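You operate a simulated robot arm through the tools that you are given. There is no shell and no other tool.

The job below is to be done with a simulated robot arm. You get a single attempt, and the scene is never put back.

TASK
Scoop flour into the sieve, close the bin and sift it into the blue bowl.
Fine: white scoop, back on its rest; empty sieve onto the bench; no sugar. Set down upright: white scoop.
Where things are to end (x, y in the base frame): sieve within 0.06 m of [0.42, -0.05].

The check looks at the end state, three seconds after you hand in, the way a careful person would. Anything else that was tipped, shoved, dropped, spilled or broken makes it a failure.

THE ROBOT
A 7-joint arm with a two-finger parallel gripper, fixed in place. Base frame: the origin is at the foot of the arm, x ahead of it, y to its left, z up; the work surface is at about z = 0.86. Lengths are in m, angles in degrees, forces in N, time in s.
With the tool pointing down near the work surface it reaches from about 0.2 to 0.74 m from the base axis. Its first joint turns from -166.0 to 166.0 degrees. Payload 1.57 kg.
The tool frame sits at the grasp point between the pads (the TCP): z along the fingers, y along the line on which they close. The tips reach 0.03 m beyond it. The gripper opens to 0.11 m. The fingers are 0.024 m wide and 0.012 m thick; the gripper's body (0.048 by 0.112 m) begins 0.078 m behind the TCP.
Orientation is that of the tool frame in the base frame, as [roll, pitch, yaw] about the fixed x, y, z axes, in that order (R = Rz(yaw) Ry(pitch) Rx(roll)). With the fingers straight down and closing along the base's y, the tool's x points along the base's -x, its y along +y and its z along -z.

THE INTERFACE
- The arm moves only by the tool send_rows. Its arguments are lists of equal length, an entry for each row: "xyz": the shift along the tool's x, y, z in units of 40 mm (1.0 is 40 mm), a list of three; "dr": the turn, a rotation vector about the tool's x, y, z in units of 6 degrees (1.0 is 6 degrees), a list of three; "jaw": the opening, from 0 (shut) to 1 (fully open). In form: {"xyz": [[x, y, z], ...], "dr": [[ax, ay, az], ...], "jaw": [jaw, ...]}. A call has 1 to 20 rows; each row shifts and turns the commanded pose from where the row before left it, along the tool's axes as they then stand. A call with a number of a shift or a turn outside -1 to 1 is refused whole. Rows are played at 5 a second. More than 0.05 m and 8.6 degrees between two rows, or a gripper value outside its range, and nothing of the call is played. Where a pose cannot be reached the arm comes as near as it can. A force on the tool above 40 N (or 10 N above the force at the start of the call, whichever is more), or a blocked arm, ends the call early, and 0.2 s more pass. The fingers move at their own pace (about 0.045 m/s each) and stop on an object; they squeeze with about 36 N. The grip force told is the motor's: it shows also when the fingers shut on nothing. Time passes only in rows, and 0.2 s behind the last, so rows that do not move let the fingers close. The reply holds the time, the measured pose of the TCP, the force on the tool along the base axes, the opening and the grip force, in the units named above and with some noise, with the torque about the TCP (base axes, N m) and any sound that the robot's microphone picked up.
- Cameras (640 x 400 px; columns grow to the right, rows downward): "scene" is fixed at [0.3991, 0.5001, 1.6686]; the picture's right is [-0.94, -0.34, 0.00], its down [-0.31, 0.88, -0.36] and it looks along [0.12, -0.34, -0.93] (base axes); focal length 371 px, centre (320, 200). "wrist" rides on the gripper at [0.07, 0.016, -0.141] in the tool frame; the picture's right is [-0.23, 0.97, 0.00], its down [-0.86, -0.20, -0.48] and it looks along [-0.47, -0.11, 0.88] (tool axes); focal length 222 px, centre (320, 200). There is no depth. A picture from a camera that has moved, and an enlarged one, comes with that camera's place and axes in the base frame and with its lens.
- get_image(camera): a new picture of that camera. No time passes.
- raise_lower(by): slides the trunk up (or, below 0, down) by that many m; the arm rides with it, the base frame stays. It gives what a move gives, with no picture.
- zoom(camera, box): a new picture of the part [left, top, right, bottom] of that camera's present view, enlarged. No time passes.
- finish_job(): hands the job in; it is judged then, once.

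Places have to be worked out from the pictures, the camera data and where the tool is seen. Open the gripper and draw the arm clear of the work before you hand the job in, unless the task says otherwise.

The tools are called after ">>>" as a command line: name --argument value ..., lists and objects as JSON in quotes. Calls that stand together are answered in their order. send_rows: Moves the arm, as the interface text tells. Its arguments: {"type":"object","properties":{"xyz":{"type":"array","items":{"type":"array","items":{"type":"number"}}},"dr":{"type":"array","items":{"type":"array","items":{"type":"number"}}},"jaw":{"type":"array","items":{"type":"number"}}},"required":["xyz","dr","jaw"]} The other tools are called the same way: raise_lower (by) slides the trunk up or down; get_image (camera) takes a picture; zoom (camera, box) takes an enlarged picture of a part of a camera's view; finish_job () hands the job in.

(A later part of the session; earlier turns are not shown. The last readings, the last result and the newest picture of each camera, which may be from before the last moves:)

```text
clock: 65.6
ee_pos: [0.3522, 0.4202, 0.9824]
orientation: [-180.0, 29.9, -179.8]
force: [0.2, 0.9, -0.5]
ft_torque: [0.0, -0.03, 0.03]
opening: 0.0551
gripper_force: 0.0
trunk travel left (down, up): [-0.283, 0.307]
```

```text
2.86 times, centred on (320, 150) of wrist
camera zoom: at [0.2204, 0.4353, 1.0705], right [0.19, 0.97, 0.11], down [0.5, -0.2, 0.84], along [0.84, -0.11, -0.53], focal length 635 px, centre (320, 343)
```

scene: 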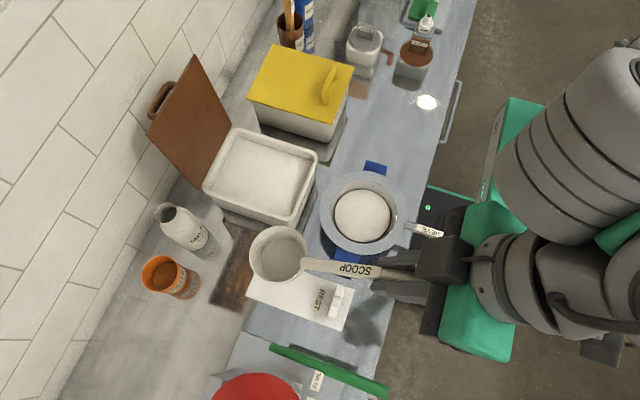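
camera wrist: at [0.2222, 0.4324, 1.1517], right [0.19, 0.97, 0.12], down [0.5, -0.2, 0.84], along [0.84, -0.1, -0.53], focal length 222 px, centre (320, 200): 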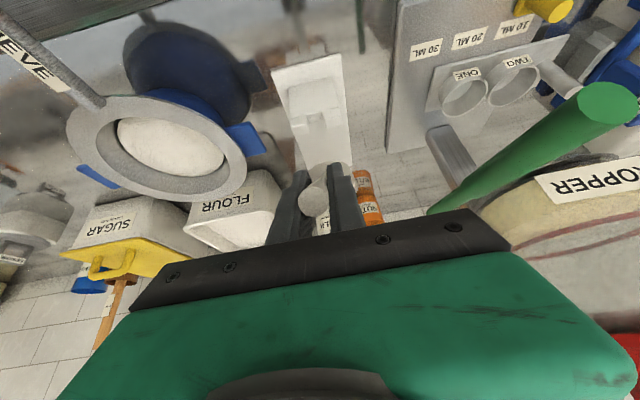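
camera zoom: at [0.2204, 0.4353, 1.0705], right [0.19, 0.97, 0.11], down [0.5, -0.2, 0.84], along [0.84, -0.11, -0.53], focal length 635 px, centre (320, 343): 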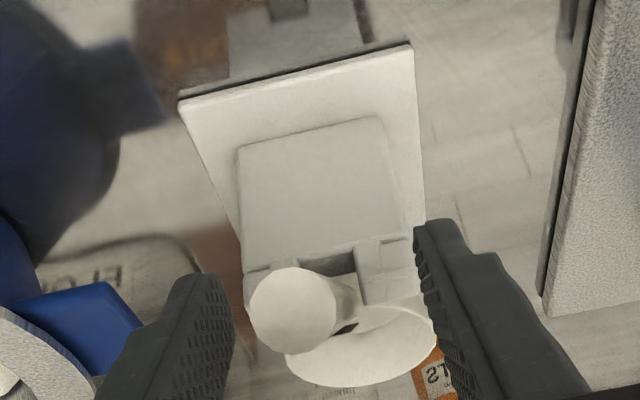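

Scoop is resting in the fork. Retreat back along the tool axis, then raise.

>>> send_rows --xyz '[[0, 0, -0.5], [0, 0, -0.7], [0, 0, -0.7], [0, 0, -0.7]]' --dr '[[0, 0, 0], [0, 0, 0], [0, 0, 0], [0, 0, 0]]' --jaw '[0.5, 0.5, 0.5, 0.5]'

>>> raise_lower --by 0.2

>>> get_image --camera "scene"

>>> zoom --camera "scene" --box '[240, 150, 420, 340]'

```text
clock: 66.6
ee_pos: [0.305, 0.3999, 1.0511]
orientation: [179.4, 29.2, -179.8]
force: [0.1, -0.3, 0.2]
ft_torque: [0.01, -0.01, 0.04]
opening: 0.0551
gripper_force: 0.2
out of reach, approached as far as the arm can: row 2, 3, 4
trunk travel left (down, up): [-0.283, 0.307]
```

```text
clock: 68.8
ee_pos: [0.3063, 0.4008, 1.2508]
orientation: [179.3, 29.3, -179.8]
force: [-0.7, 0.2, -0.9]
ft_torque: [0.0, 0.0, -0.02]
opening: 0.0546
gripper_force: 0.1
trunk travel left (down, up): [-0.483, 0.107]
```

```text
taken
```

scene: 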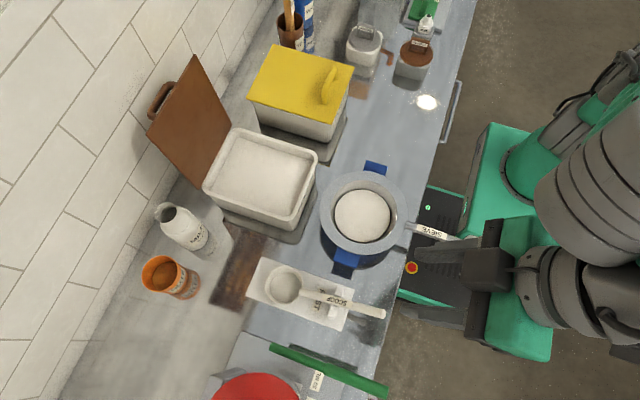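

```text
2.11 times, centred on (330, 245) of scene
camera zoom: at [0.3991, 0.5001, 1.6686], right [-0.94, -0.34, 0.0], down [-0.31, 0.88, -0.36], along [0.12, -0.34, -0.93], focal length 781 px, centre (299, 105)
```

zoom: 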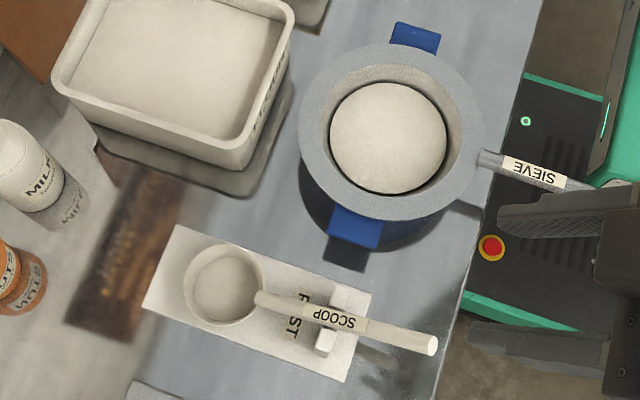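

The scoop is back on its rest and the bench looks clean. Next, the lid: it stands almost vertical with its hinge at x≈0.73 and top edge near (0.752, z≈1.17), y 0.145–0.304, with a handle behind its centre. I'll raise the trunk, then swing the hand so the fingers close in the x–z plane to straddle the lid's top edge at y≈0.275.

>>> raise_lower --by 0.1

>>> send_rows --xyz '[[-0.359, -0.227, 0.3425], [-0.333, -0.263, 0.3425], [-0.304, -0.296, 0.3425], [-0.271, -0.326, 0.3425], [-0.235, -0.353, 0.3425], [-0.197, -0.376, 0.3425], [-0.157, -0.394, 0.3425], [-0.115, -0.408, 0.3425], [-0.072, -0.418, 0.3425], [-0.027, -0.423, 0.3425], [0.017, -0.424, 0.3425], [0.061, -0.42, 0.3425], [0.105, -0.411, 0.3425], [0.147, -0.398, 0.3425], [0.188, -0.38, 0.3425]]' --dr '[[0, 0, -1], [0, 0, -1], [0, 0, -1], [0, 0, -1], [0, 0, -1], [0, 0, -1], [0, 0, -1], [0, 0, -1], [0, 0, -1], [0, 0, -1], [0, 0, -1], [0, 0, -1], [0, 0, -1], [0, 0, -1], [0, 0, -1]]' --jaw '[0.6, 0.7, 0.8, 0.9, 1, 1, 1, 1, 1, 1, 1, 1, 1, 1, 1]'

>>> get_image --camera "scene"

>>> get_image --camera "wrist"

```text
clock: 70.1
ee_pos: [0.3054, 0.4003, 1.3502]
orientation: [179.3, 29.3, -179.6]
force: [0.6, -0.6, -0.4]
ft_torque: [-0.02, -0.01, -0.01]
opening: 0.0552
gripper_force: 0.0
trunk travel left (down, up): [-0.583, 0.007]
```

```text
clock: 73.3
ee_pos: [0.5997, 0.2768, 1.3126]
orientation: [-150.7, 0.6, -89.3]
force: [-0.6, 0.5, -0.5]
ft_torque: [-0.01, -0.01, -0.03]
opening: 0.11
gripper_force: 0.0
out of reach, approached as far as the arm can: row 7, 8, 9, 10, 11, 12, 14
trunk travel left (down, up): [-0.583, 0.007]
```

```text
taken
```

scene: 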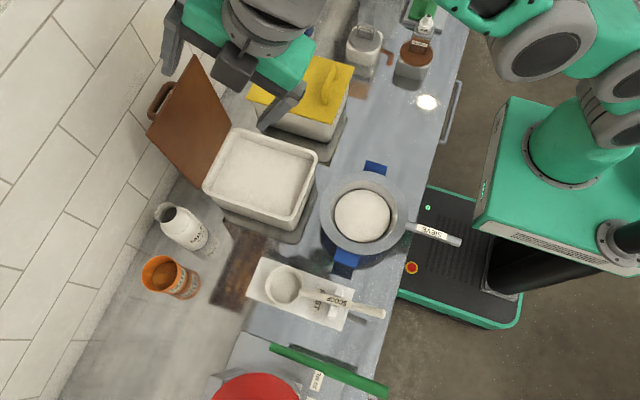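

```text
taken
camera wrist: at [0.5166, 0.2047, 1.4275], right [-0.85, 0.22, -0.47], down [-0.07, 0.85, 0.52], along [0.52, 0.48, -0.71], focal length 222 px, centre (320, 200)
```

wrist: 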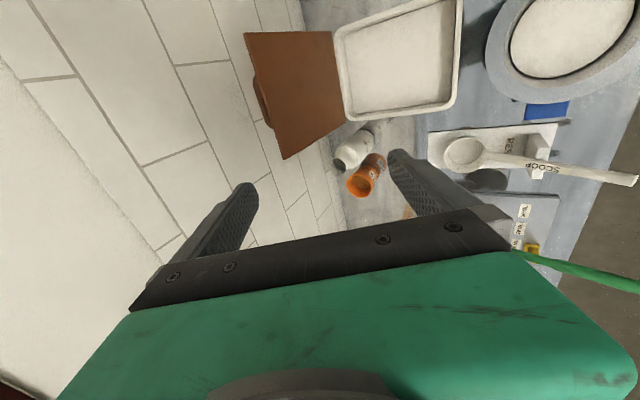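

Hand is oriented with fingers in the x–z plane. Both cameras put the lid's top edge at about (0.75, z 1.17). Tilt to 45° and move to the pre-straddle point (0.67, 0.275, 1.20).

>>> send_rows --xyz '[[0, 0.074, 0.826], [0, 0.074, 0.826], [0, 0.074, 0.826], [0, 0.074, 0.826]]' --dr '[[0.625, 0, 0], [0.625, 0, 0], [0.625, 0, 0], [0.625, 0, 0]]' --jaw '[1, 1, 1, 1]'

>>> get_image --camera "scene"

>>> get_image --camera "wrist"

```text
clock: 74.3
ee_pos: [0.6478, 0.2942, 1.277]
orientation: [-144.2, 0.4, -89.5]
force: [0.7, -0.2, -0.5]
ft_torque: [-0.02, 0.04, -0.03]
opening: 0.1098
gripper_force: 0.0
out of reach, approached as far as the arm can: row 1, 2, 3, 4
trunk travel left (down, up): [-0.583, 0.007]
```

```text
taken
```

scene: 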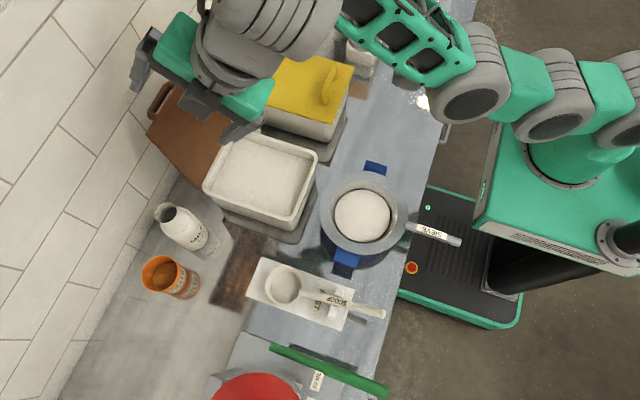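

```text
taken
camera wrist: at [0.553, 0.2224, 1.3806], right [-0.79, 0.22, -0.57], down [-0.13, 0.85, 0.51], along [0.6, 0.48, -0.65], focal length 222 px, centre (320, 200)
```

wrist: 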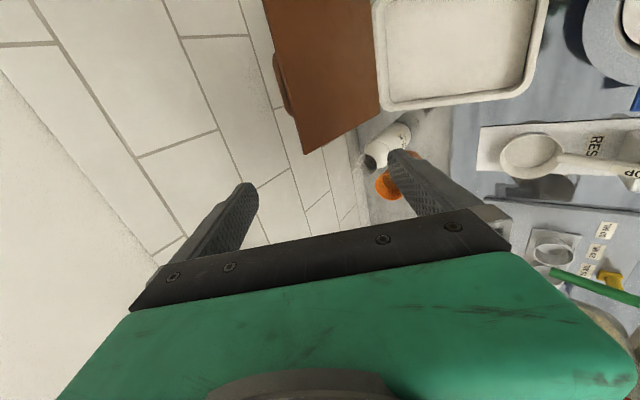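

The arm approached only partway. Try descending without further tilt to see whether position frees up.

>>> send_rows --xyz '[[0, 0.3, 0.4], [0, 0.3, 0.4], [0, 0.3, 0.4]]' --dr '[[0, 0, 0], [0, 0, 0], [0, 0, 0]]' --jaw '[1, 1, 1]'

```text
clock: 75.1
ee_pos: [0.6458, 0.3066, 1.233]
orientation: [-147.7, -0.4, -90.1]
force: [0.2, -0.7, -0.6]
ft_torque: [0.03, 0.0, 0.05]
opening: 0.11
gripper_force: 0.0
out of reach, approached as far as the arm can: row 1, 2, 3
trunk travel left (down, up): [-0.583, 0.007]
```

Still constrained with y drifting. Lowering the trunk relieved this kind of tilt limit before, so I'll back off up/away, lower the trunk, and retry.

>>> send_rows --xyz '[[0, 0, -0.8], [0, 0, -0.8]]' --dr '[[0, 0, 0], [0, 0, 0]]' --jaw '[1, 1]'

>>> raise_lower --by -0.08

>>> send_rows --xyz '[[0.2, 0, 0.2], [0.2, 0, 0.2], [0.2, 0, 0.2]]' --dr '[[0.5, 0, 0], [0.5, 0, 0], [0.5, 0, 0]]' --jaw '[1, 1, 1]'

>>> get_image --camera "scene"

```text
clock: 75.7
ee_pos: [0.621, 0.3122, 1.2916]
orientation: [-147.2, -0.2, -89.9]
force: [-0.5, 0.2, 0.0]
ft_torque: [0.0, 0.01, -0.02]
opening: 0.11
gripper_force: 0.0
out of reach, approached as far as the arm can: row 1, 2
trunk travel left (down, up): [-0.583, 0.007]
```

```text
clock: 76.9
ee_pos: [0.6207, 0.3121, 1.2113]
orientation: [-146.9, -0.2, -89.9]
force: [0.9, -0.7, 0.7]
ft_torque: [-0.01, 0.03, -0.02]
opening: 0.1099
gripper_force: 0.0
trunk travel left (down, up): [-0.503, 0.087]
```

```text
clock: 77.7
ee_pos: [0.6331, 0.3085, 1.2072]
orientation: [-144.0, -0.3, -90.0]
force: [0.1, 0.0, 0.2]
ft_torque: [-0.02, -0.03, 0.0]
opening: 0.1102
gripper_force: 0.0
out of reach, approached as far as the arm can: row 1, 2, 3
trunk travel left (down, up): [-0.503, 0.087]
```

```text
taken
```

scene: 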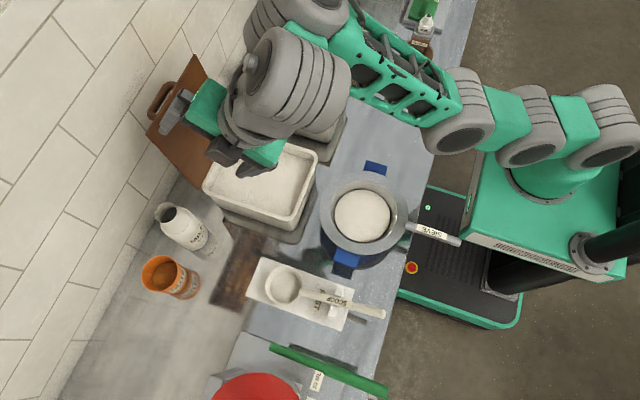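

The arm's elbow is out on the −y side, which blocks this approach. A better fit is to straddle the lid's −y side edge (y≈0.14) with the fingers pointing diagonally +y/+x/down. First retreat upward and bring the tool back to vertical.

>>> send_rows --xyz '[[0, 0, -0.9], [0, 0, -0.9], [0.3, 0, 0], [0.5, 0, 0], [0.5, 0, 0], [0.5, 0, 0], [0.5, 0, 0], [0.5, 0, 0], [0.5, 0, 0]]' --dr '[[0, 0, 0], [0, 0, 0], [-0.9, 0, 0], [-0.9, 0, 0], [-0.9, 0, 0], [-0.9, 0, 0], [-0.9, 0, 0], [-0.9, 0, 0], [-0.6, 0, 0]]' --jaw '[1, 1, 1, 1, 1, 1, 1, 1, 1]'

>>> get_image --camera "scene"

```text
clock: 79.7
ee_pos: [0.5845, 0.1944, 1.2598]
orientation: [-178.3, -0.2, -89.9]
force: [0.5, 0.0, -0.3]
ft_torque: [-0.01, 0.0, 0.04]
opening: 0.1105
gripper_force: 0.0
out of reach, approached as far as the arm can: row 1, 8, 9
trunk travel left (down, up): [-0.503, 0.087]
```

```text
taken
```

scene: 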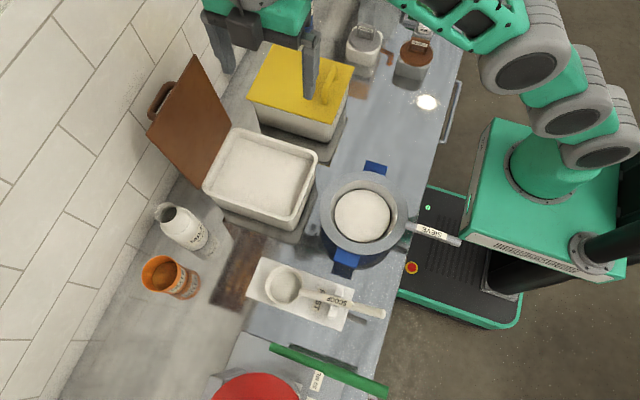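

Tool is vertical now. Raise the trunk, move toward the −y side above the sugar bin, and then yaw and tilt so the fingers point toward the lid's side edge.

>>> raise_lower --by 0.08

>>> send_rows --xyz '[[0.625, -0.1, 0.2], [0.625, -0.1, 0.2], [0.625, -0.1, 0.2], [0.625, -0.1, 0.2], [0.625, -0.1, 0.2], [0.625, -0.1, 0.2], [0, 0, 0], [0, 0, 0], [0, 0, 0], [0, 0, 0], [0, 0, 0]]' --dr '[[0, 0, 0], [0, 0, 0], [0, 0, 0], [0, 0, 0], [0, 0, 0], [0, 0, 0], [0, 0, 0.83], [0, 0, 0.83], [0, 0, 0.83], [0, 0, 0.83], [0, 0, 0.83]]' --jaw '[1, 1, 1, 1, 1, 1, 1, 1, 1, 1, 1]'

>>> get_image --camera "scene"

```text
clock: 80.8
ee_pos: [0.5854, 0.1949, 1.3404]
orientation: [-178.3, -0.2, -90.0]
force: [0.5, -0.1, -0.2]
ft_torque: [0.0, -0.02, 0.01]
opening: 0.1098
gripper_force: 0.0
trunk travel left (down, up): [-0.583, 0.007]
```

```text
clock: 83.2
ee_pos: [0.6093, 0.0435, 1.2938]
orientation: [-178.4, 0.5, -114.9]
force: [1.0, 0.6, -1.0]
ft_torque: [-0.03, 0.0, 0.02]
opening: 0.1101
gripper_force: 0.1
trunk travel left (down, up): [-0.583, 0.007]
```

```text
taken
```

scene: 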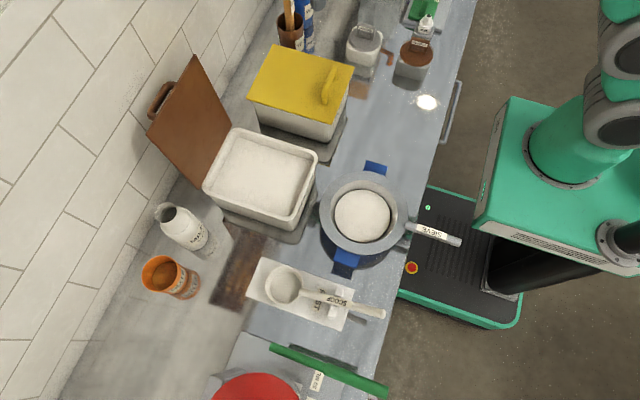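

Good tracking. Now tilt the fingers 45° toward the lid (about the tool's y axis).

>>> send_rows --xyz '[[0, 0, 0], [0, 0, 0], [0, 0, 0], [0, 0, 0], [0, 0, 0], [0, 0, 0], [0, 0, 0], [0, 0, 0]]' --dr '[[0, -0.9375, 0], [0, -0.9375, 0], [0, -0.9375, 0], [0, -0.9375, 0], [0, -0.9375, 0], [0, -0.9375, 0], [0, -0.9375, 0], [0, -0.9375, 0]]' --jaw '[1, 1, 1, 1, 1, 1, 1, 1]'

>>> get_image --camera "wrist"

>>> get_image --camera "scene"

```text
clock: 85.0
ee_pos: [0.6092, 0.0443, 1.2948]
orientation: [-178.2, 28.6, -114.0]
force: [-0.1, -0.2, 0.4]
ft_torque: [-0.01, 0.04, 0.01]
opening: 0.1101
gripper_force: 0.1
out of reach, approached as far as the arm can: row 6, 7, 8
trunk travel left (down, up): [-0.583, 0.007]
```

```text
taken
camera wrist: at [0.539, -0.0652, 1.3843], right [-0.8, 0.59, 0.08], down [0.38, 0.4, 0.83], along [0.46, 0.7, -0.54], focal length 222 px, centre (320, 200)
```

wrist: 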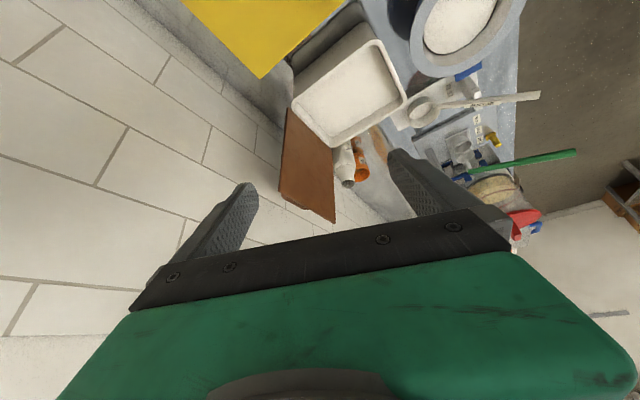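

```text
taken
```

scene: 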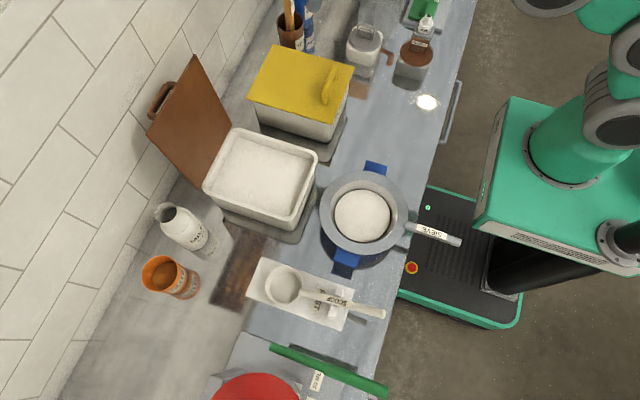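

The tilt saturates at ~29° in this hand flip; the flipped hand (as used in the second pour) allowed much more. I'll return to vertical and yaw the hand 180° the other way.

>>> send_rows --xyz '[[0, 0, 0], [0, 0, 0], [0, 0, 0], [0, 0, 0], [0, 0, 0], [0, 0, 0], [0, 0, 0], [0, 0, 0], [0, 0, 0], [0, 0, 0], [0, 0, 0], [0, 0, 0], [0, 0, 0], [0, 0, 0], [0, 0, 0], [0, 0, 0], [0, 0, 0], [0, 0, 0], [0, 0, 0], [0, 0, 0]]' --dr '[[0, 0.953, 0], [0, 0.953, 0], [0, 0.953, 0], [0, 0.953, 0], [0, 0.953, 0], [0, 0, 1], [0, 0, 1], [0, 0, 1], [0, 0, 1], [0, 0, 1], [0, 0, 1], [0, 0, 1], [0, 0, 1], [0, 0, 1], [0, 0, 1], [0, 0, 1], [0, 0, 1], [0, 0, 1], [0, 0, 1], [0, 0, 1]]' --jaw '[1, 1, 1, 1, 1, 1, 1, 1, 1, 1, 1, 1, 1, 1, 1, 1, 1, 1, 1, 1]'

>>> send_rows --xyz '[[0, 0, 0], [0, 0, 0], [0, 0, 0], [0, 0, 0], [0, 0, 0], [0, 0, 0], [0, 0, 0], [0, 0, 0], [0, 0, 0], [0, 0, 0], [0, 0, 0], [0, 0, 0], [0, 0, 0], [0, 0, 0]]' --dr '[[0, 0, 1], [0, 0, 1], [0, 0, 1], [0, 0, 1], [0, 0, 1], [0, 0, 1], [0, 0, 1], [0, 0, 1], [0, 0, 1], [0, 0, 1], [0, 0, 1], [0, 0, 1], [0, 0, 1], [0, 0, 1]]' --jaw '[1, 1, 1, 1, 1, 1, 1, 1, 1, 1, 1, 1, 1, 1]'

>>> get_image --camera "wrist"

```text
clock: 89.2
ee_pos: [0.6113, 0.0442, 1.2936]
orientation: [-180.0, 1.6, 154.9]
force: [0.0, -0.9, -0.1]
ft_torque: [0.0, 0.02, 0.03]
opening: 0.1099
gripper_force: 0.0
trunk travel left (down, up): [-0.583, 0.007]
```

```text
clock: 92.2
ee_pos: [0.6104, 0.0438, 1.2929]
orientation: [178.4, 0.2, 71.0]
force: [0.9, 0.7, 0.4]
ft_torque: [0.01, -0.01, -0.01]
opening: 0.1099
gripper_force: 0.0
trunk travel left (down, up): [-0.583, 0.007]
```

```text
taken
camera wrist: at [0.6452, 0.1055, 1.4346], right [0.85, -0.53, 0.03], down [-0.48, -0.74, 0.47], along [-0.23, -0.42, -0.88], focal length 222 px, centre (320, 200)
```

wrist: 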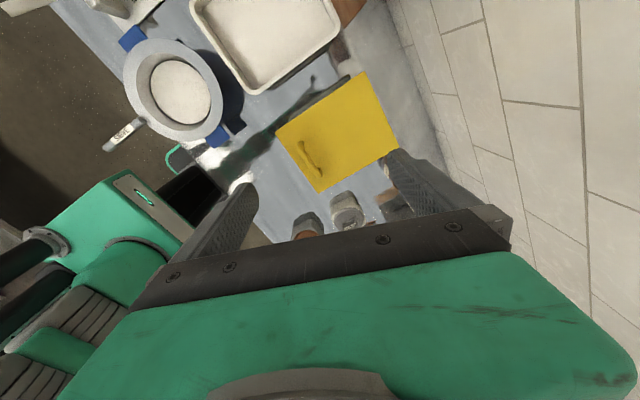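

Now tilt the fingers 45° toward +y with this hand flip.

>>> send_rows --xyz '[[0, 0, 0], [0, 0, 0], [0, 0, 0], [0, 0, 0], [0, 0, 0], [0, 0, 0], [0, 0, 0], [0, 0, 0]]' --dr '[[0, 0.9375, 0], [0, 0.9375, 0], [0, 0.9375, 0], [0, 0.9375, 0], [0, 0.9375, 0], [0, 0.9375, 0], [0, 0.9375, 0], [0, 0.9375, 0]]' --jaw '[1, 1, 1, 1, 1, 1, 1, 1]'

>>> get_image --camera "wrist"

>>> get_image --camera "scene"

```text
clock: 94.0
ee_pos: [0.6119, 0.0438, 1.2931]
orientation: [178.0, -27.5, 72.0]
force: [0.5, -0.2, -0.3]
ft_torque: [-0.01, 0.0, 0.03]
opening: 0.1099
gripper_force: 0.0
out of reach, approached as far as the arm can: row 6, 7, 8
trunk travel left (down, up): [-0.583, 0.007]
```

```text
taken
camera wrist: at [0.6207, 0.0367, 1.4513], right [0.86, -0.51, -0.08], down [-0.51, -0.86, 0.02], along [-0.08, 0.02, -1.0], focal length 222 px, centre (320, 200)
```

wrist: 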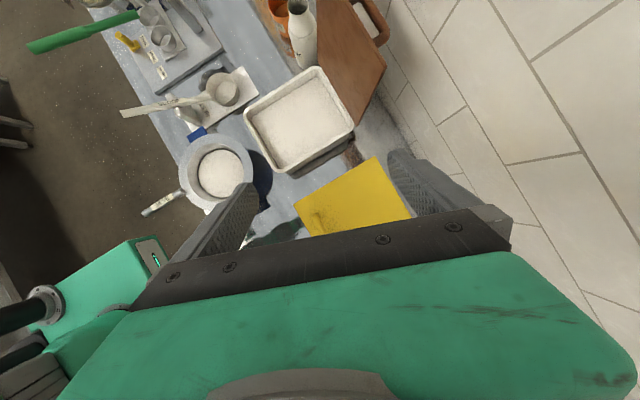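

```text
taken
```

scene: 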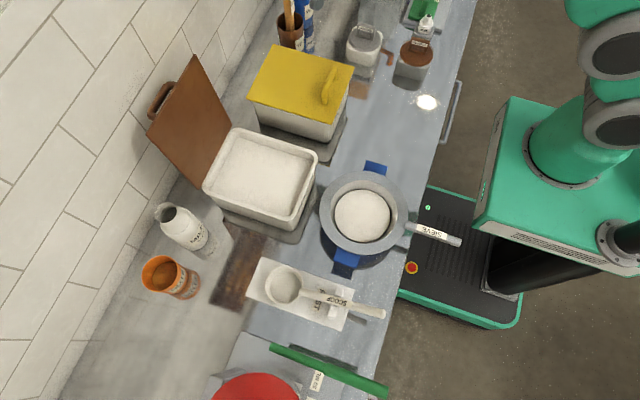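

Same limit at this height, so it's positional rather than hand flip. Descend 12 cm over the sugar bin (lid top z≈0.98) and try tilting again.

>>> send_rows --xyz '[[-0.35, 0, 0.665], [-0.35, 0, 0.665], [-0.35, 0, 0.665], [-0.35, 0, 0.665], [0, 0, 0], [0, 0, 0], [0, 0, 0]]' --dr '[[0, 0, 0], [0, 0, 0], [0, 0, 0], [0, 0, 0], [0, 0.9375, 0], [0, 0.9375, 0], [0, 0.9375, 0]]' --jaw '[1, 1, 1, 1, 1, 1, 1]'

>>> get_image --camera "scene"

```text
clock: 95.7
ee_pos: [0.6319, 0.0313, 1.2059]
orientation: [178.5, -27.0, 71.9]
force: [0.0, 0.1, 0.1]
ft_torque: [-0.04, 0.02, -0.03]
opening: 0.11
gripper_force: 0.0
out of reach, approached as far as the arm can: row 3, 4, 5, 6, 7
trunk travel left (down, up): [-0.583, 0.007]
```

```text
taken
```

scene: 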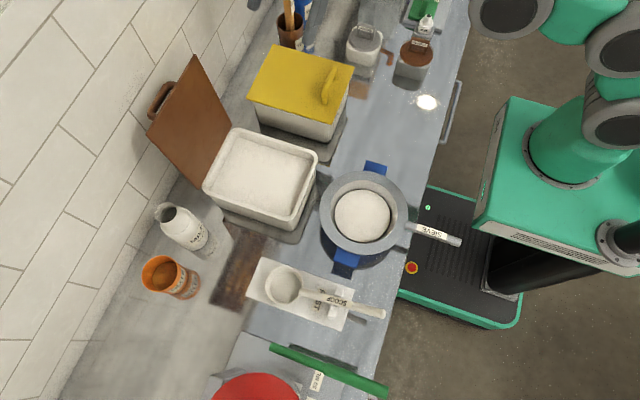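

Tilt outward saturates near 28°, which is enough for a side hook: fingers slanted past the lid's −y edge, one behind and one in front. I'll move toward the pre-hook point near (0.70, 0.10, 1.16).

>>> send_rows --xyz '[[0.5, 0.284, 0.685], [0.5, 0.284, 0.685], [0.5, 0.284, 0.685]]' --dr '[[-0.303, 0, 0.594], [-0.303, 0, 0.594], [-0.303, 0, 0.594]]' --jaw '[1, 1, 1]'

>>> get_image --camera "wrist"

>>> get_image --camera "scene"

```text
clock: 96.5
ee_pos: [0.7059, 0.0919, 1.1763]
orientation: [178.5, -27.3, 59.9]
force: [0.2, 0.0, -0.2]
ft_torque: [-0.01, 0.05, 0.0]
opening: 0.11
gripper_force: 0.1
out of reach, approached as far as the arm can: row 1, 2
trunk travel left (down, up): [-0.583, 0.007]
```

```text
taken
camera wrist: at [0.7163, 0.0816, 1.3327], right [0.74, -0.67, -0.08], down [-0.67, -0.74, 0.03], along [-0.08, 0.03, -1.0], focal length 222 px, centre (320, 200)
```

wrist: 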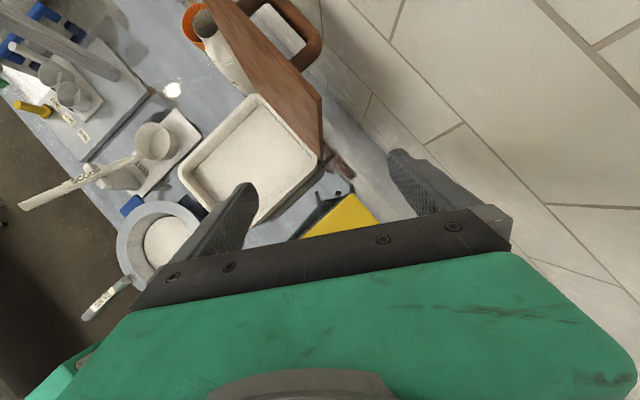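

```text
taken
```

scene: 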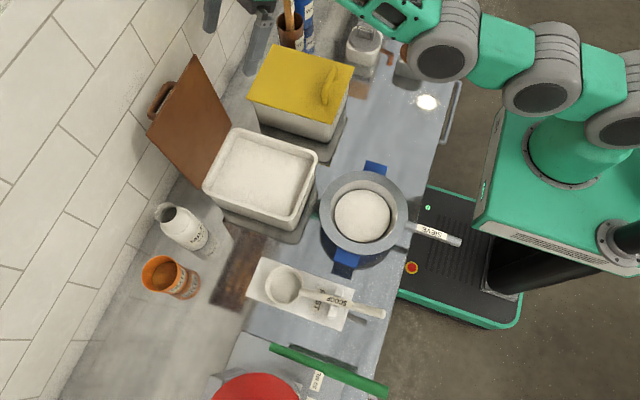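

Excellent: a top-down view of the lid's −y edge at (0.755, 0.142) on top and (0.735, 0.141) at the hinge, with its handle starting at y≈0.185 behind. I'll move the rear finger behind the lid: +x a little, then +y.

>>> send_rows --xyz '[[0.093, 0.63, 0.61], [0.526, -0.342, 0.272], [0.526, -0.342, 0.272]]' --dr '[[0, 0, 0], [0, 0, 0], [0, 0, 0]]' --jaw '[1, 1, 1]'

>>> get_image --camera "wrist"

>>> zoom --camera "scene" --box '[130, 0, 330, 200]'

```text
clock: 97.2
ee_pos: [0.6996, 0.1417, 1.1654]
orientation: [178.4, -27.3, 60.0]
force: [-0.3, 1.4, 0.0]
ft_torque: [-0.01, -0.01, -0.04]
opening: 0.1101
gripper_force: 0.0
out of reach, approached as far as the arm can: row 1, 3
trunk travel left (down, up): [-0.583, 0.007]
```

```text
taken
camera wrist: at [0.7095, 0.1329, 1.3231], right [0.74, -0.67, -0.08], down [-0.67, -0.74, 0.03], along [-0.08, 0.03, -1.0], focal length 222 px, centre (320, 200)
```

wrist: 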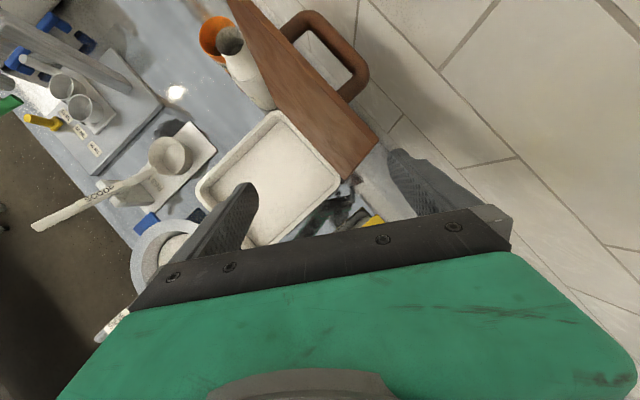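

```text
2.00 times, centred on (230, 100) of scene
camera zoom: at [0.3991, 0.5001, 1.6686], right [-0.94, -0.34, 0.0], down [-0.31, 0.88, -0.36], along [0.12, -0.34, -0.93], focal length 742 px, centre (500, 400)
```

zoom: 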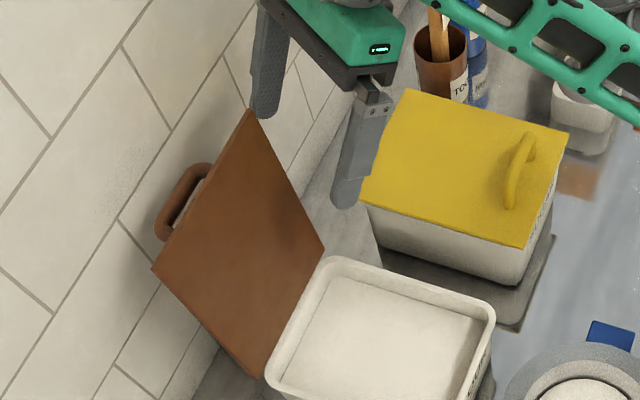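

The rear finger is just outside the lid's edge but x reach is limited at this height. Go down ~5 cm first, where reach is better, then shift +x.

>>> send_rows --xyz '[[-0.287, 0, 0.556], [-0.287, 0, 0.556], [0.07, 0.43, 0.11]]' --dr '[[0, 0, 0], [0, 0, 0], [0, 0, 0]]' --jaw '[1, 1, 1]'

>>> get_image --camera "wrist"

>>> zoom --camera "scene" --box '[130, 0, 330, 200]'

```text
clock: 98.0
ee_pos: [0.7026, 0.1413, 1.1415]
orientation: [178.6, -27.3, 59.9]
force: [0.2, -0.5, 1.2]
ft_torque: [0.01, 0.02, 0.0]
opening: 0.11
gripper_force: 0.1
out of reach, approached as far as the arm can: row 2, 3
trunk travel left (down, up): [-0.583, 0.007]
```

```text
taken
camera wrist: at [0.7118, 0.1307, 1.2987], right [0.74, -0.67, -0.08], down [-0.67, -0.74, 0.03], along [-0.08, 0.03, -1.0], focal length 222 px, centre (320, 200)
```

wrist: 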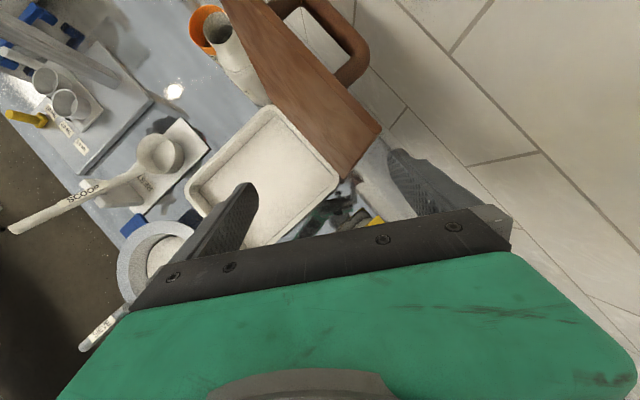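

```text
2.00 times, centred on (230, 100) of scene
camera zoom: at [0.3991, 0.5001, 1.6686], right [-0.94, -0.34, 0.0], down [-0.31, 0.88, -0.36], along [0.12, -0.34, -0.93], focal length 742 px, centre (500, 400)
```

zoom: 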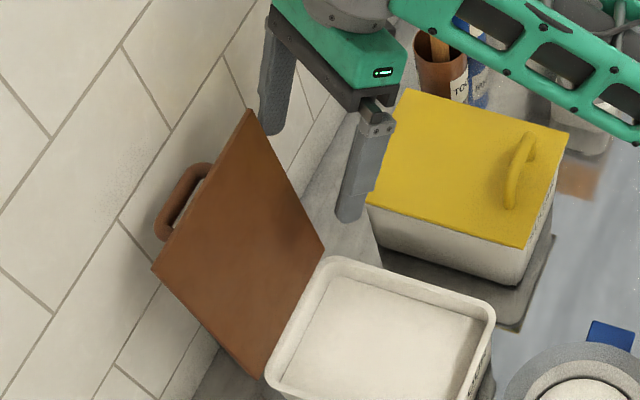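

Rear finger is ~1 cm behind the lid plane, just outside its edge. Slide +y 3 cm so the lower part of the finger is behind the lid.

>>> send_rows --xyz '[[0.31, -0.2, 0.16], [0.31, -0.2, 0.16]]' --dr '[[0, 0, 0], [0, 0, 0]]' --jaw '[1, 1]'

>>> get_image --camera "wrist"

>>> zoom --camera "scene" --box '[130, 0, 330, 200]'

```text
clock: 98.7
ee_pos: [0.7002, 0.157, 1.1407]
orientation: [178.6, -27.3, 59.9]
force: [0.0, 0.7, 0.5]
ft_torque: [0.01, 0.02, -0.01]
opening: 0.11
gripper_force: 0.1
out of reach, approached as far as the arm can: row 2
trunk travel left (down, up): [-0.583, 0.007]
```

```text
taken
camera wrist: at [0.7096, 0.1467, 1.2985], right [0.74, -0.67, -0.08], down [-0.67, -0.74, 0.03], along [-0.08, 0.03, -1.0], focal length 222 px, centre (320, 200)
```

wrist: 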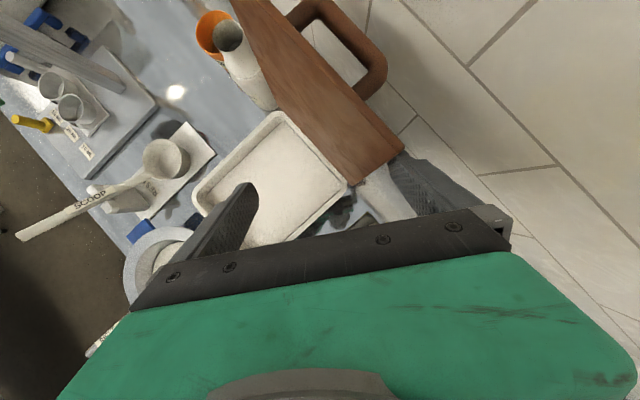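

```text
2.00 times, centred on (230, 100) of scene
camera zoom: at [0.3991, 0.5001, 1.6686], right [-0.94, -0.34, 0.0], down [-0.31, 0.88, -0.36], along [0.12, -0.34, -0.93], focal length 742 px, centre (500, 400)
```

zoom: 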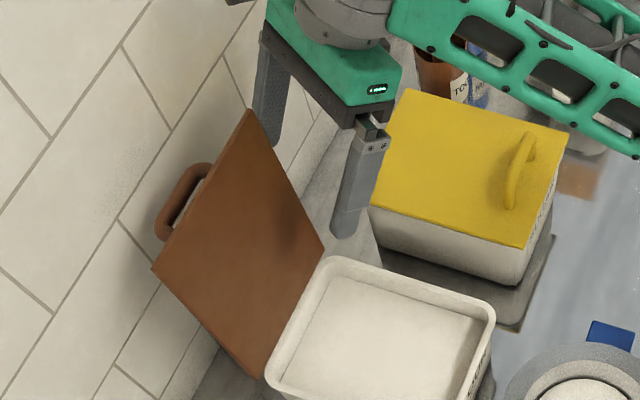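

The rear finger is now just tucking behind the lid's edge. Push another 1.5 cm in +y.

>>> send_rows --xyz '[[0.3, -0.16, 0.12], [0.2, -0.1, 0.12]]' --dr '[[0, 0, 0], [0, 0, 0]]' --jaw '[1, 1]'

>>> get_image --camera "wrist"

>>> zoom --camera "scene" --box '[130, 0, 330, 200]'

```text
clock: 99.2
ee_pos: [0.6967, 0.17, 1.1433]
orientation: [178.4, -27.2, 60.4]
force: [-0.5, 0.4, -0.4]
ft_torque: [-0.02, -0.04, 0.03]
opening: 0.1102
gripper_force: 0.2
out of reach, approached as far as the arm can: row 1, 2
trunk travel left (down, up): [-0.583, 0.007]
```

```text
taken
camera wrist: at [0.7064, 0.1612, 1.3014], right [0.74, -0.67, -0.08], down [-0.67, -0.74, 0.03], along [-0.08, 0.03, -1.0], focal length 222 px, centre (320, 200)
```

wrist: 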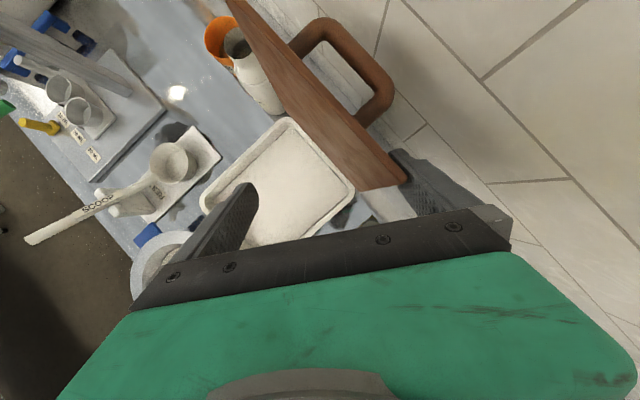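

```text
2.00 times, centred on (230, 100) of scene
camera zoom: at [0.3991, 0.5001, 1.6686], right [-0.94, -0.34, 0.0], down [-0.31, 0.88, -0.36], along [0.12, -0.34, -0.93], focal length 742 px, centre (500, 400)
```

zoom: 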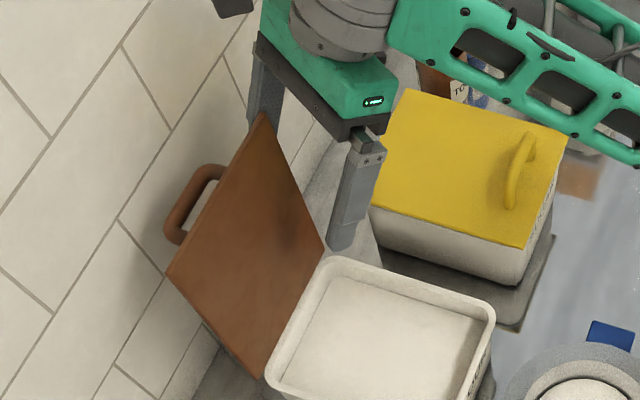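

The lid has started to come forward with the rear finger behind it. Pull −x about 3 cm and watch how the lid behaves against the front finger.

>>> send_rows --xyz '[[-0.2, -0.325, -0.02], [-0.2, -0.325, -0.02]]' --dr '[[0, 0, 0], [0, 0, 0]]' --jaw '[1, 1]'

>>> get_image --camera "wrist"

>>> zoom --camera "scene" --box '[130, 0, 330, 200]'

```text
clock: 99.8
ee_pos: [0.6971, 0.1684, 1.1427]
orientation: [178.5, -27.4, 60.0]
force: [0.0, -0.3, 1.1]
ft_torque: [-0.03, 0.01, -0.02]
opening: 0.11
gripper_force: 0.1
out of reach, approached as far as the arm can: row 1, 2
trunk travel left (down, up): [-0.583, 0.007]
```

```text
taken
camera wrist: at [0.707, 0.1595, 1.301], right [0.74, -0.67, -0.08], down [-0.67, -0.74, 0.03], along [-0.08, 0.03, -1.0], focal length 222 px, centre (320, 200)
```

wrist: 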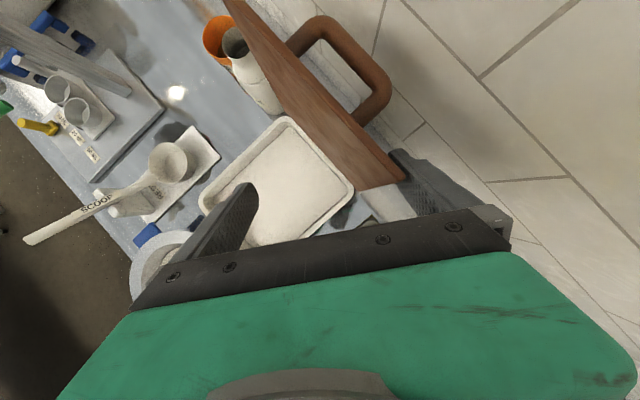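

```text
2.00 times, centred on (230, 100) of scene
camera zoom: at [0.3991, 0.5001, 1.6686], right [-0.94, -0.34, 0.0], down [-0.31, 0.88, -0.36], along [0.12, -0.34, -0.93], focal length 742 px, centre (500, 400)
```

zoom: 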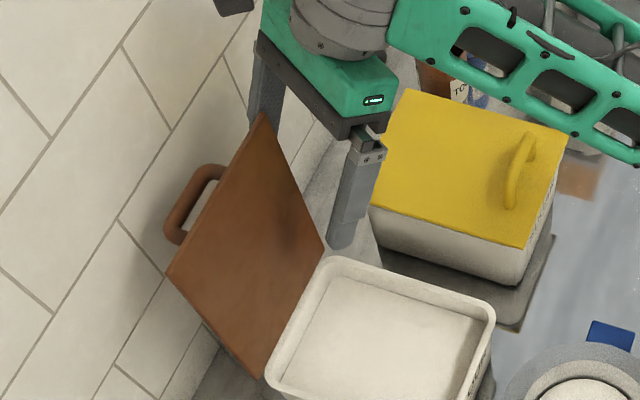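

The arm is limited at this tilt when moving back. Combine the −x pull with relaxing the tilt toward vertical.

>>> send_rows --xyz '[[-0.2, -0.325, -0.02], [-0.2, -0.325, -0.02], [-0.2, -0.325, -0.02]]' --dr '[[0, -0.6, 0], [0, -0.6, 0], [0, -0.6, 0]]' --jaw '[1, 1, 1]'

>>> get_image --camera "wrist"

>>> zoom --camera "scene" --box '[130, 0, 330, 200]'

```text
clock: 100.7
ee_pos: [0.6773, 0.1753, 1.1391]
orientation: [178.6, -16.3, 59.6]
force: [0.7, 0.3, 0.1]
ft_torque: [0.02, -0.01, 0.0]
opening: 0.1101
gripper_force: 0.1
out of reach, approached as far as the arm can: row 1, 2, 3
trunk travel left (down, up): [-0.583, 0.007]
```

```text
taken
camera wrist: at [0.7031, 0.1904, 1.295], right [0.73, -0.68, -0.04], down [-0.66, -0.72, 0.21], along [-0.18, -0.13, -0.98], focal length 222 px, centre (320, 200)
```

wrist: 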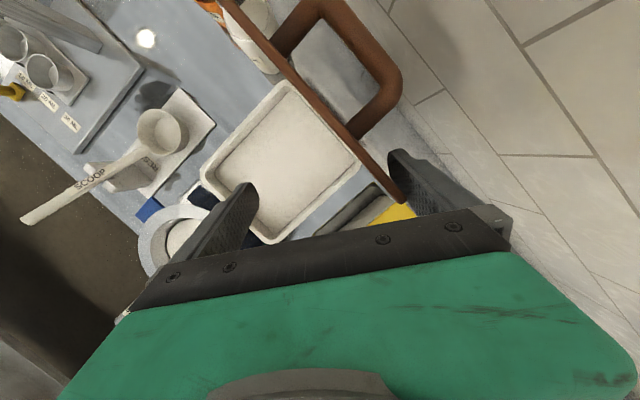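

```text
2.00 times, centred on (230, 100) of scene
camera zoom: at [0.3991, 0.5001, 1.6686], right [-0.94, -0.34, 0.0], down [-0.31, 0.88, -0.36], along [0.12, -0.34, -0.93], focal length 742 px, centre (500, 400)
```

zoom: 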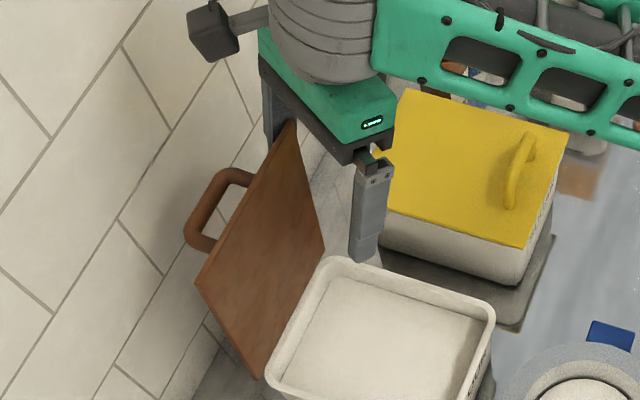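

The lid is now slightly past vertical (top near x≈0.71) and hasn't fallen, so the hinge may have friction. Continue pulling and relaxing tilt.

>>> send_rows --xyz '[[-0.2, -0.4, 0.0], [-0.2, -0.4, 0.0], [-0.2, -0.4, 0.0]]' --dr '[[0, -0.5, 0], [0, -0.5, 0], [0, -0.5, 0]]' --jaw '[1, 1, 1]'

>>> get_image --camera "wrist"

>>> zoom --camera "scene" --box '[130, 0, 330, 200]'

```text
clock: 101.5
ee_pos: [0.6443, 0.183, 1.1401]
orientation: [178.8, -7.4, 59.5]
force: [-0.7, -0.3, 0.0]
ft_torque: [-0.01, 0.02, 0.02]
opening: 0.1099
gripper_force: 0.1
out of reach, approached as far as the arm can: row 1, 2, 3
trunk travel left (down, up): [-0.583, 0.007]
```

```text
taken
camera wrist: at [0.6814, 0.22, 1.29], right [0.72, -0.69, -0.01], down [-0.64, -0.68, 0.36], along [-0.25, -0.26, -0.93], focal length 222 px, centre (320, 200)
```

wrist: 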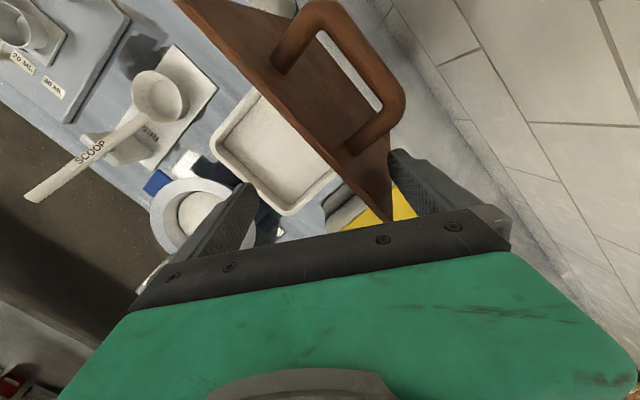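

```text
2.00 times, centred on (230, 100) of scene
camera zoom: at [0.3991, 0.5001, 1.6686], right [-0.94, -0.34, 0.0], down [-0.31, 0.88, -0.36], along [0.12, -0.34, -0.93], focal length 742 px, centre (500, 400)
```

zoom: 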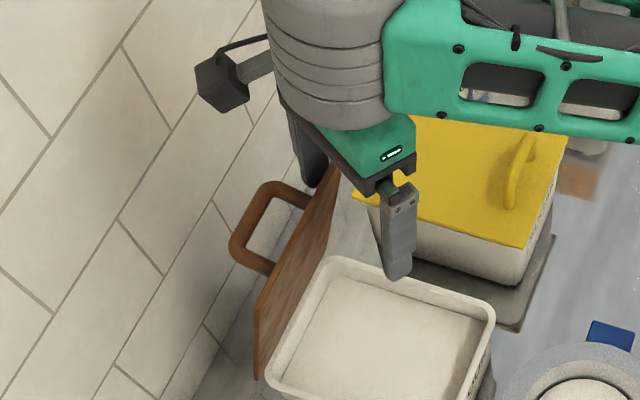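

The lid stays where the finger leaves it, so the hinge has friction and lowering can be gentle. Continue pulling back and slightly down.

>>> send_rows --xyz '[[-0.229, -0.379, 0.17], [-0.229, -0.379, 0.17], [-0.229, -0.379, 0.17]]' --dr '[[0, -0.4, 0], [0, -0.4, 0], [0, -0.4, 0]]' --jaw '[1, 1, 1]'

>>> get_image --camera "wrist"

>>> zoom --camera "scene" --box '[130, 0, 330, 200]'

```text
clock: 102.2
ee_pos: [0.612, 0.191, 1.1268]
orientation: [178.9, -0.1, 59.3]
force: [-0.3, 0.0, -0.7]
ft_torque: [0.05, -0.03, -0.02]
opening: 0.1101
gripper_force: 0.0
out of reach, approached as far as the arm can: row 1, 2, 3
trunk travel left (down, up): [-0.583, 0.007]
```

```text
taken
camera wrist: at [0.6597, 0.243, 1.2685], right [0.72, -0.69, 0.02], down [-0.62, -0.63, 0.47], along [-0.32, -0.35, -0.88], focal length 222 px, centre (320, 200)
```

wrist: 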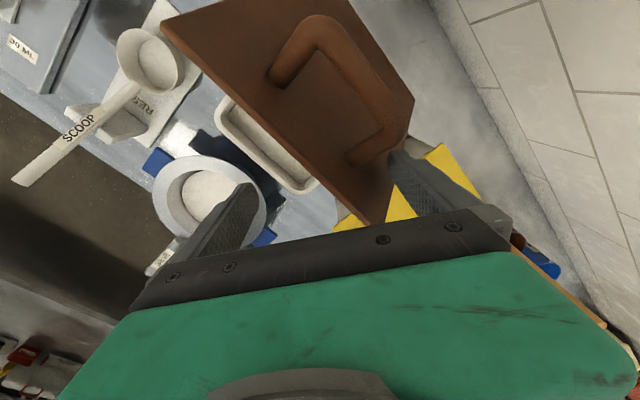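

```text
2.00 times, centred on (230, 100) of scene
camera zoom: at [0.3991, 0.5001, 1.6686], right [-0.94, -0.34, 0.0], down [-0.31, 0.88, -0.36], along [0.12, -0.34, -0.93], focal length 742 px, centre (500, 400)
```

zoom: 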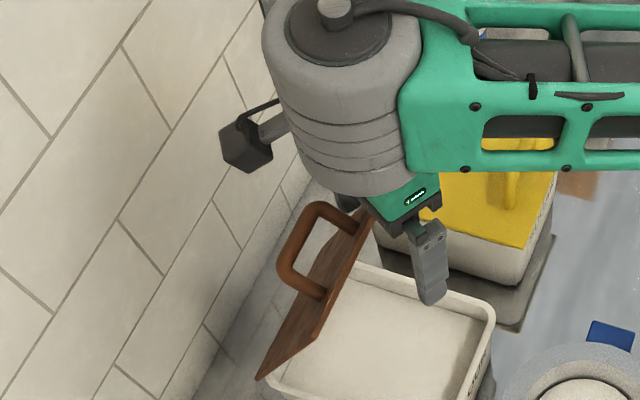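

The lid is at about 60°. I'll lift the hand clear, close the fingers, and then push the lid down from above.

>>> send_rows --xyz '[[0, 0, -0.875], [0, 0, -0.875], [0, 0, 0], [0, 0, 0], [0, 0, 0], [0, 0, 0], [0, 0, 0]]' --dr '[[0, 0, 0], [0, 0, 0], [0, 0, 0], [0, 0, 0], [0, 0, 0], [0, 0, 0], [0, 0, 0]]' --jaw '[1, 1, 0, 0, 0, 0, 0]'

>>> get_image --camera "wrist"

>>> zoom --camera "scene" --box '[130, 0, 330, 200]'

```text
clock: 103.8
ee_pos: [0.6118, 0.191, 1.1959]
orientation: [178.6, -0.3, 59.2]
force: [0.0, 0.3, 0.8]
ft_torque: [-0.01, -0.01, -0.03]
opening: 0.0039
gripper_force: 0.3
trunk travel left (down, up): [-0.583, 0.007]
```

```text
taken
camera wrist: at [0.6575, 0.2423, 1.3379], right [0.72, -0.69, 0.02], down [-0.62, -0.63, 0.47], along [-0.31, -0.35, -0.88], focal length 222 px, centre (320, 200)
```

wrist: 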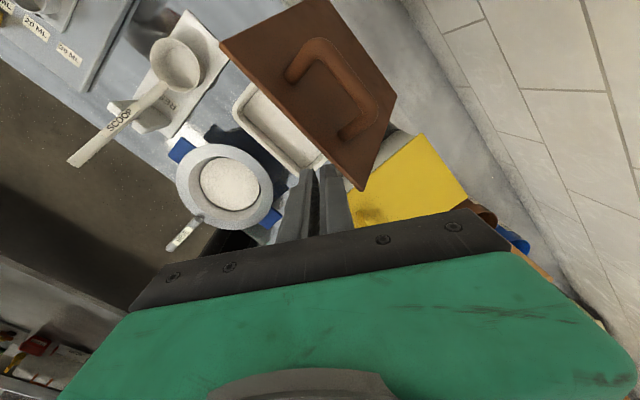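

```text
2.00 times, centred on (230, 100) of scene
camera zoom: at [0.3991, 0.5001, 1.6686], right [-0.94, -0.34, 0.0], down [-0.31, 0.88, -0.36], along [0.12, -0.34, -0.93], focal length 742 px, centre (500, 400)
```

zoom: 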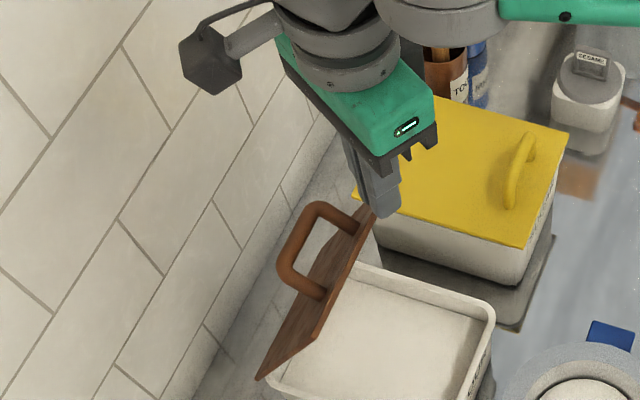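

The lid holds at ~57° with its top edge at (0.625, z 1.137). I'll move the closed fingers behind it, at x≈0.66, y≈0.15 and away from the handle.

>>> send_rows --xyz '[[-0.105, 0.795, 0], [-0.105, 0.795, 0]]' --dr '[[0, 0, 0], [0, 0, 0]]' --jaw '[0, 0]'

>>> get_image --camera "wrist"

>>> zoom --camera "scene" --box '[130, 0, 330, 200]'

```text
clock: 104.5
ee_pos: [0.6422, 0.1619, 1.1928]
orientation: [179.3, -0.9, 59.3]
force: [-0.5, -0.4, 0.1]
ft_torque: [0.03, 0.04, 0.01]
opening: 0.0002
gripper_force: 21.2
out of reach, approached as far as the arm can: row 1, 2
trunk travel left (down, up): [-0.583, 0.007]
```

```text
taken
camera wrist: at [0.6896, 0.2118, 1.3349], right [0.72, -0.69, 0.01], down [-0.62, -0.64, 0.46], along [-0.32, -0.34, -0.89], focal length 222 px, centre (320, 200)
```

wrist: 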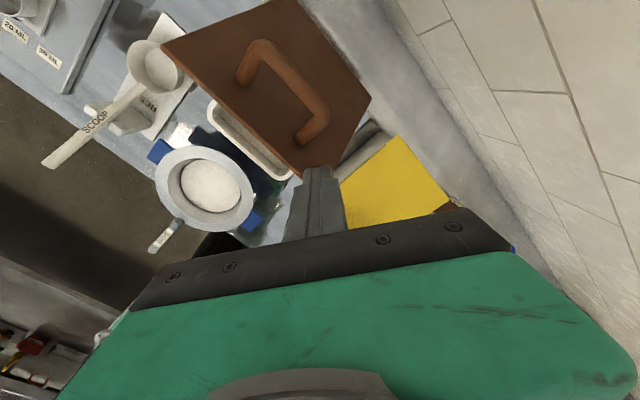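

```text
2.00 times, centred on (230, 100) of scene
camera zoom: at [0.3991, 0.5001, 1.6686], right [-0.94, -0.34, 0.0], down [-0.31, 0.88, -0.36], along [0.12, -0.34, -0.93], focal length 742 px, centre (500, 400)
```

zoom: 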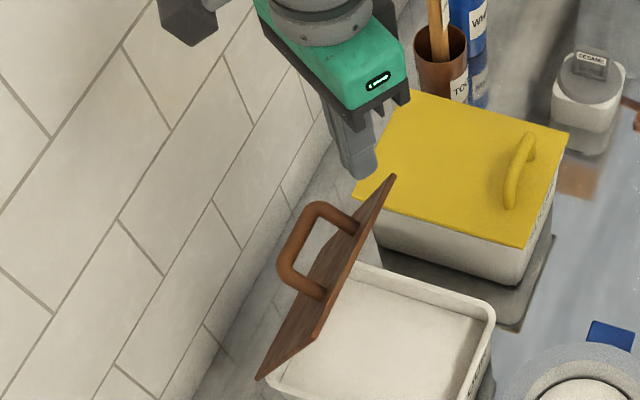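

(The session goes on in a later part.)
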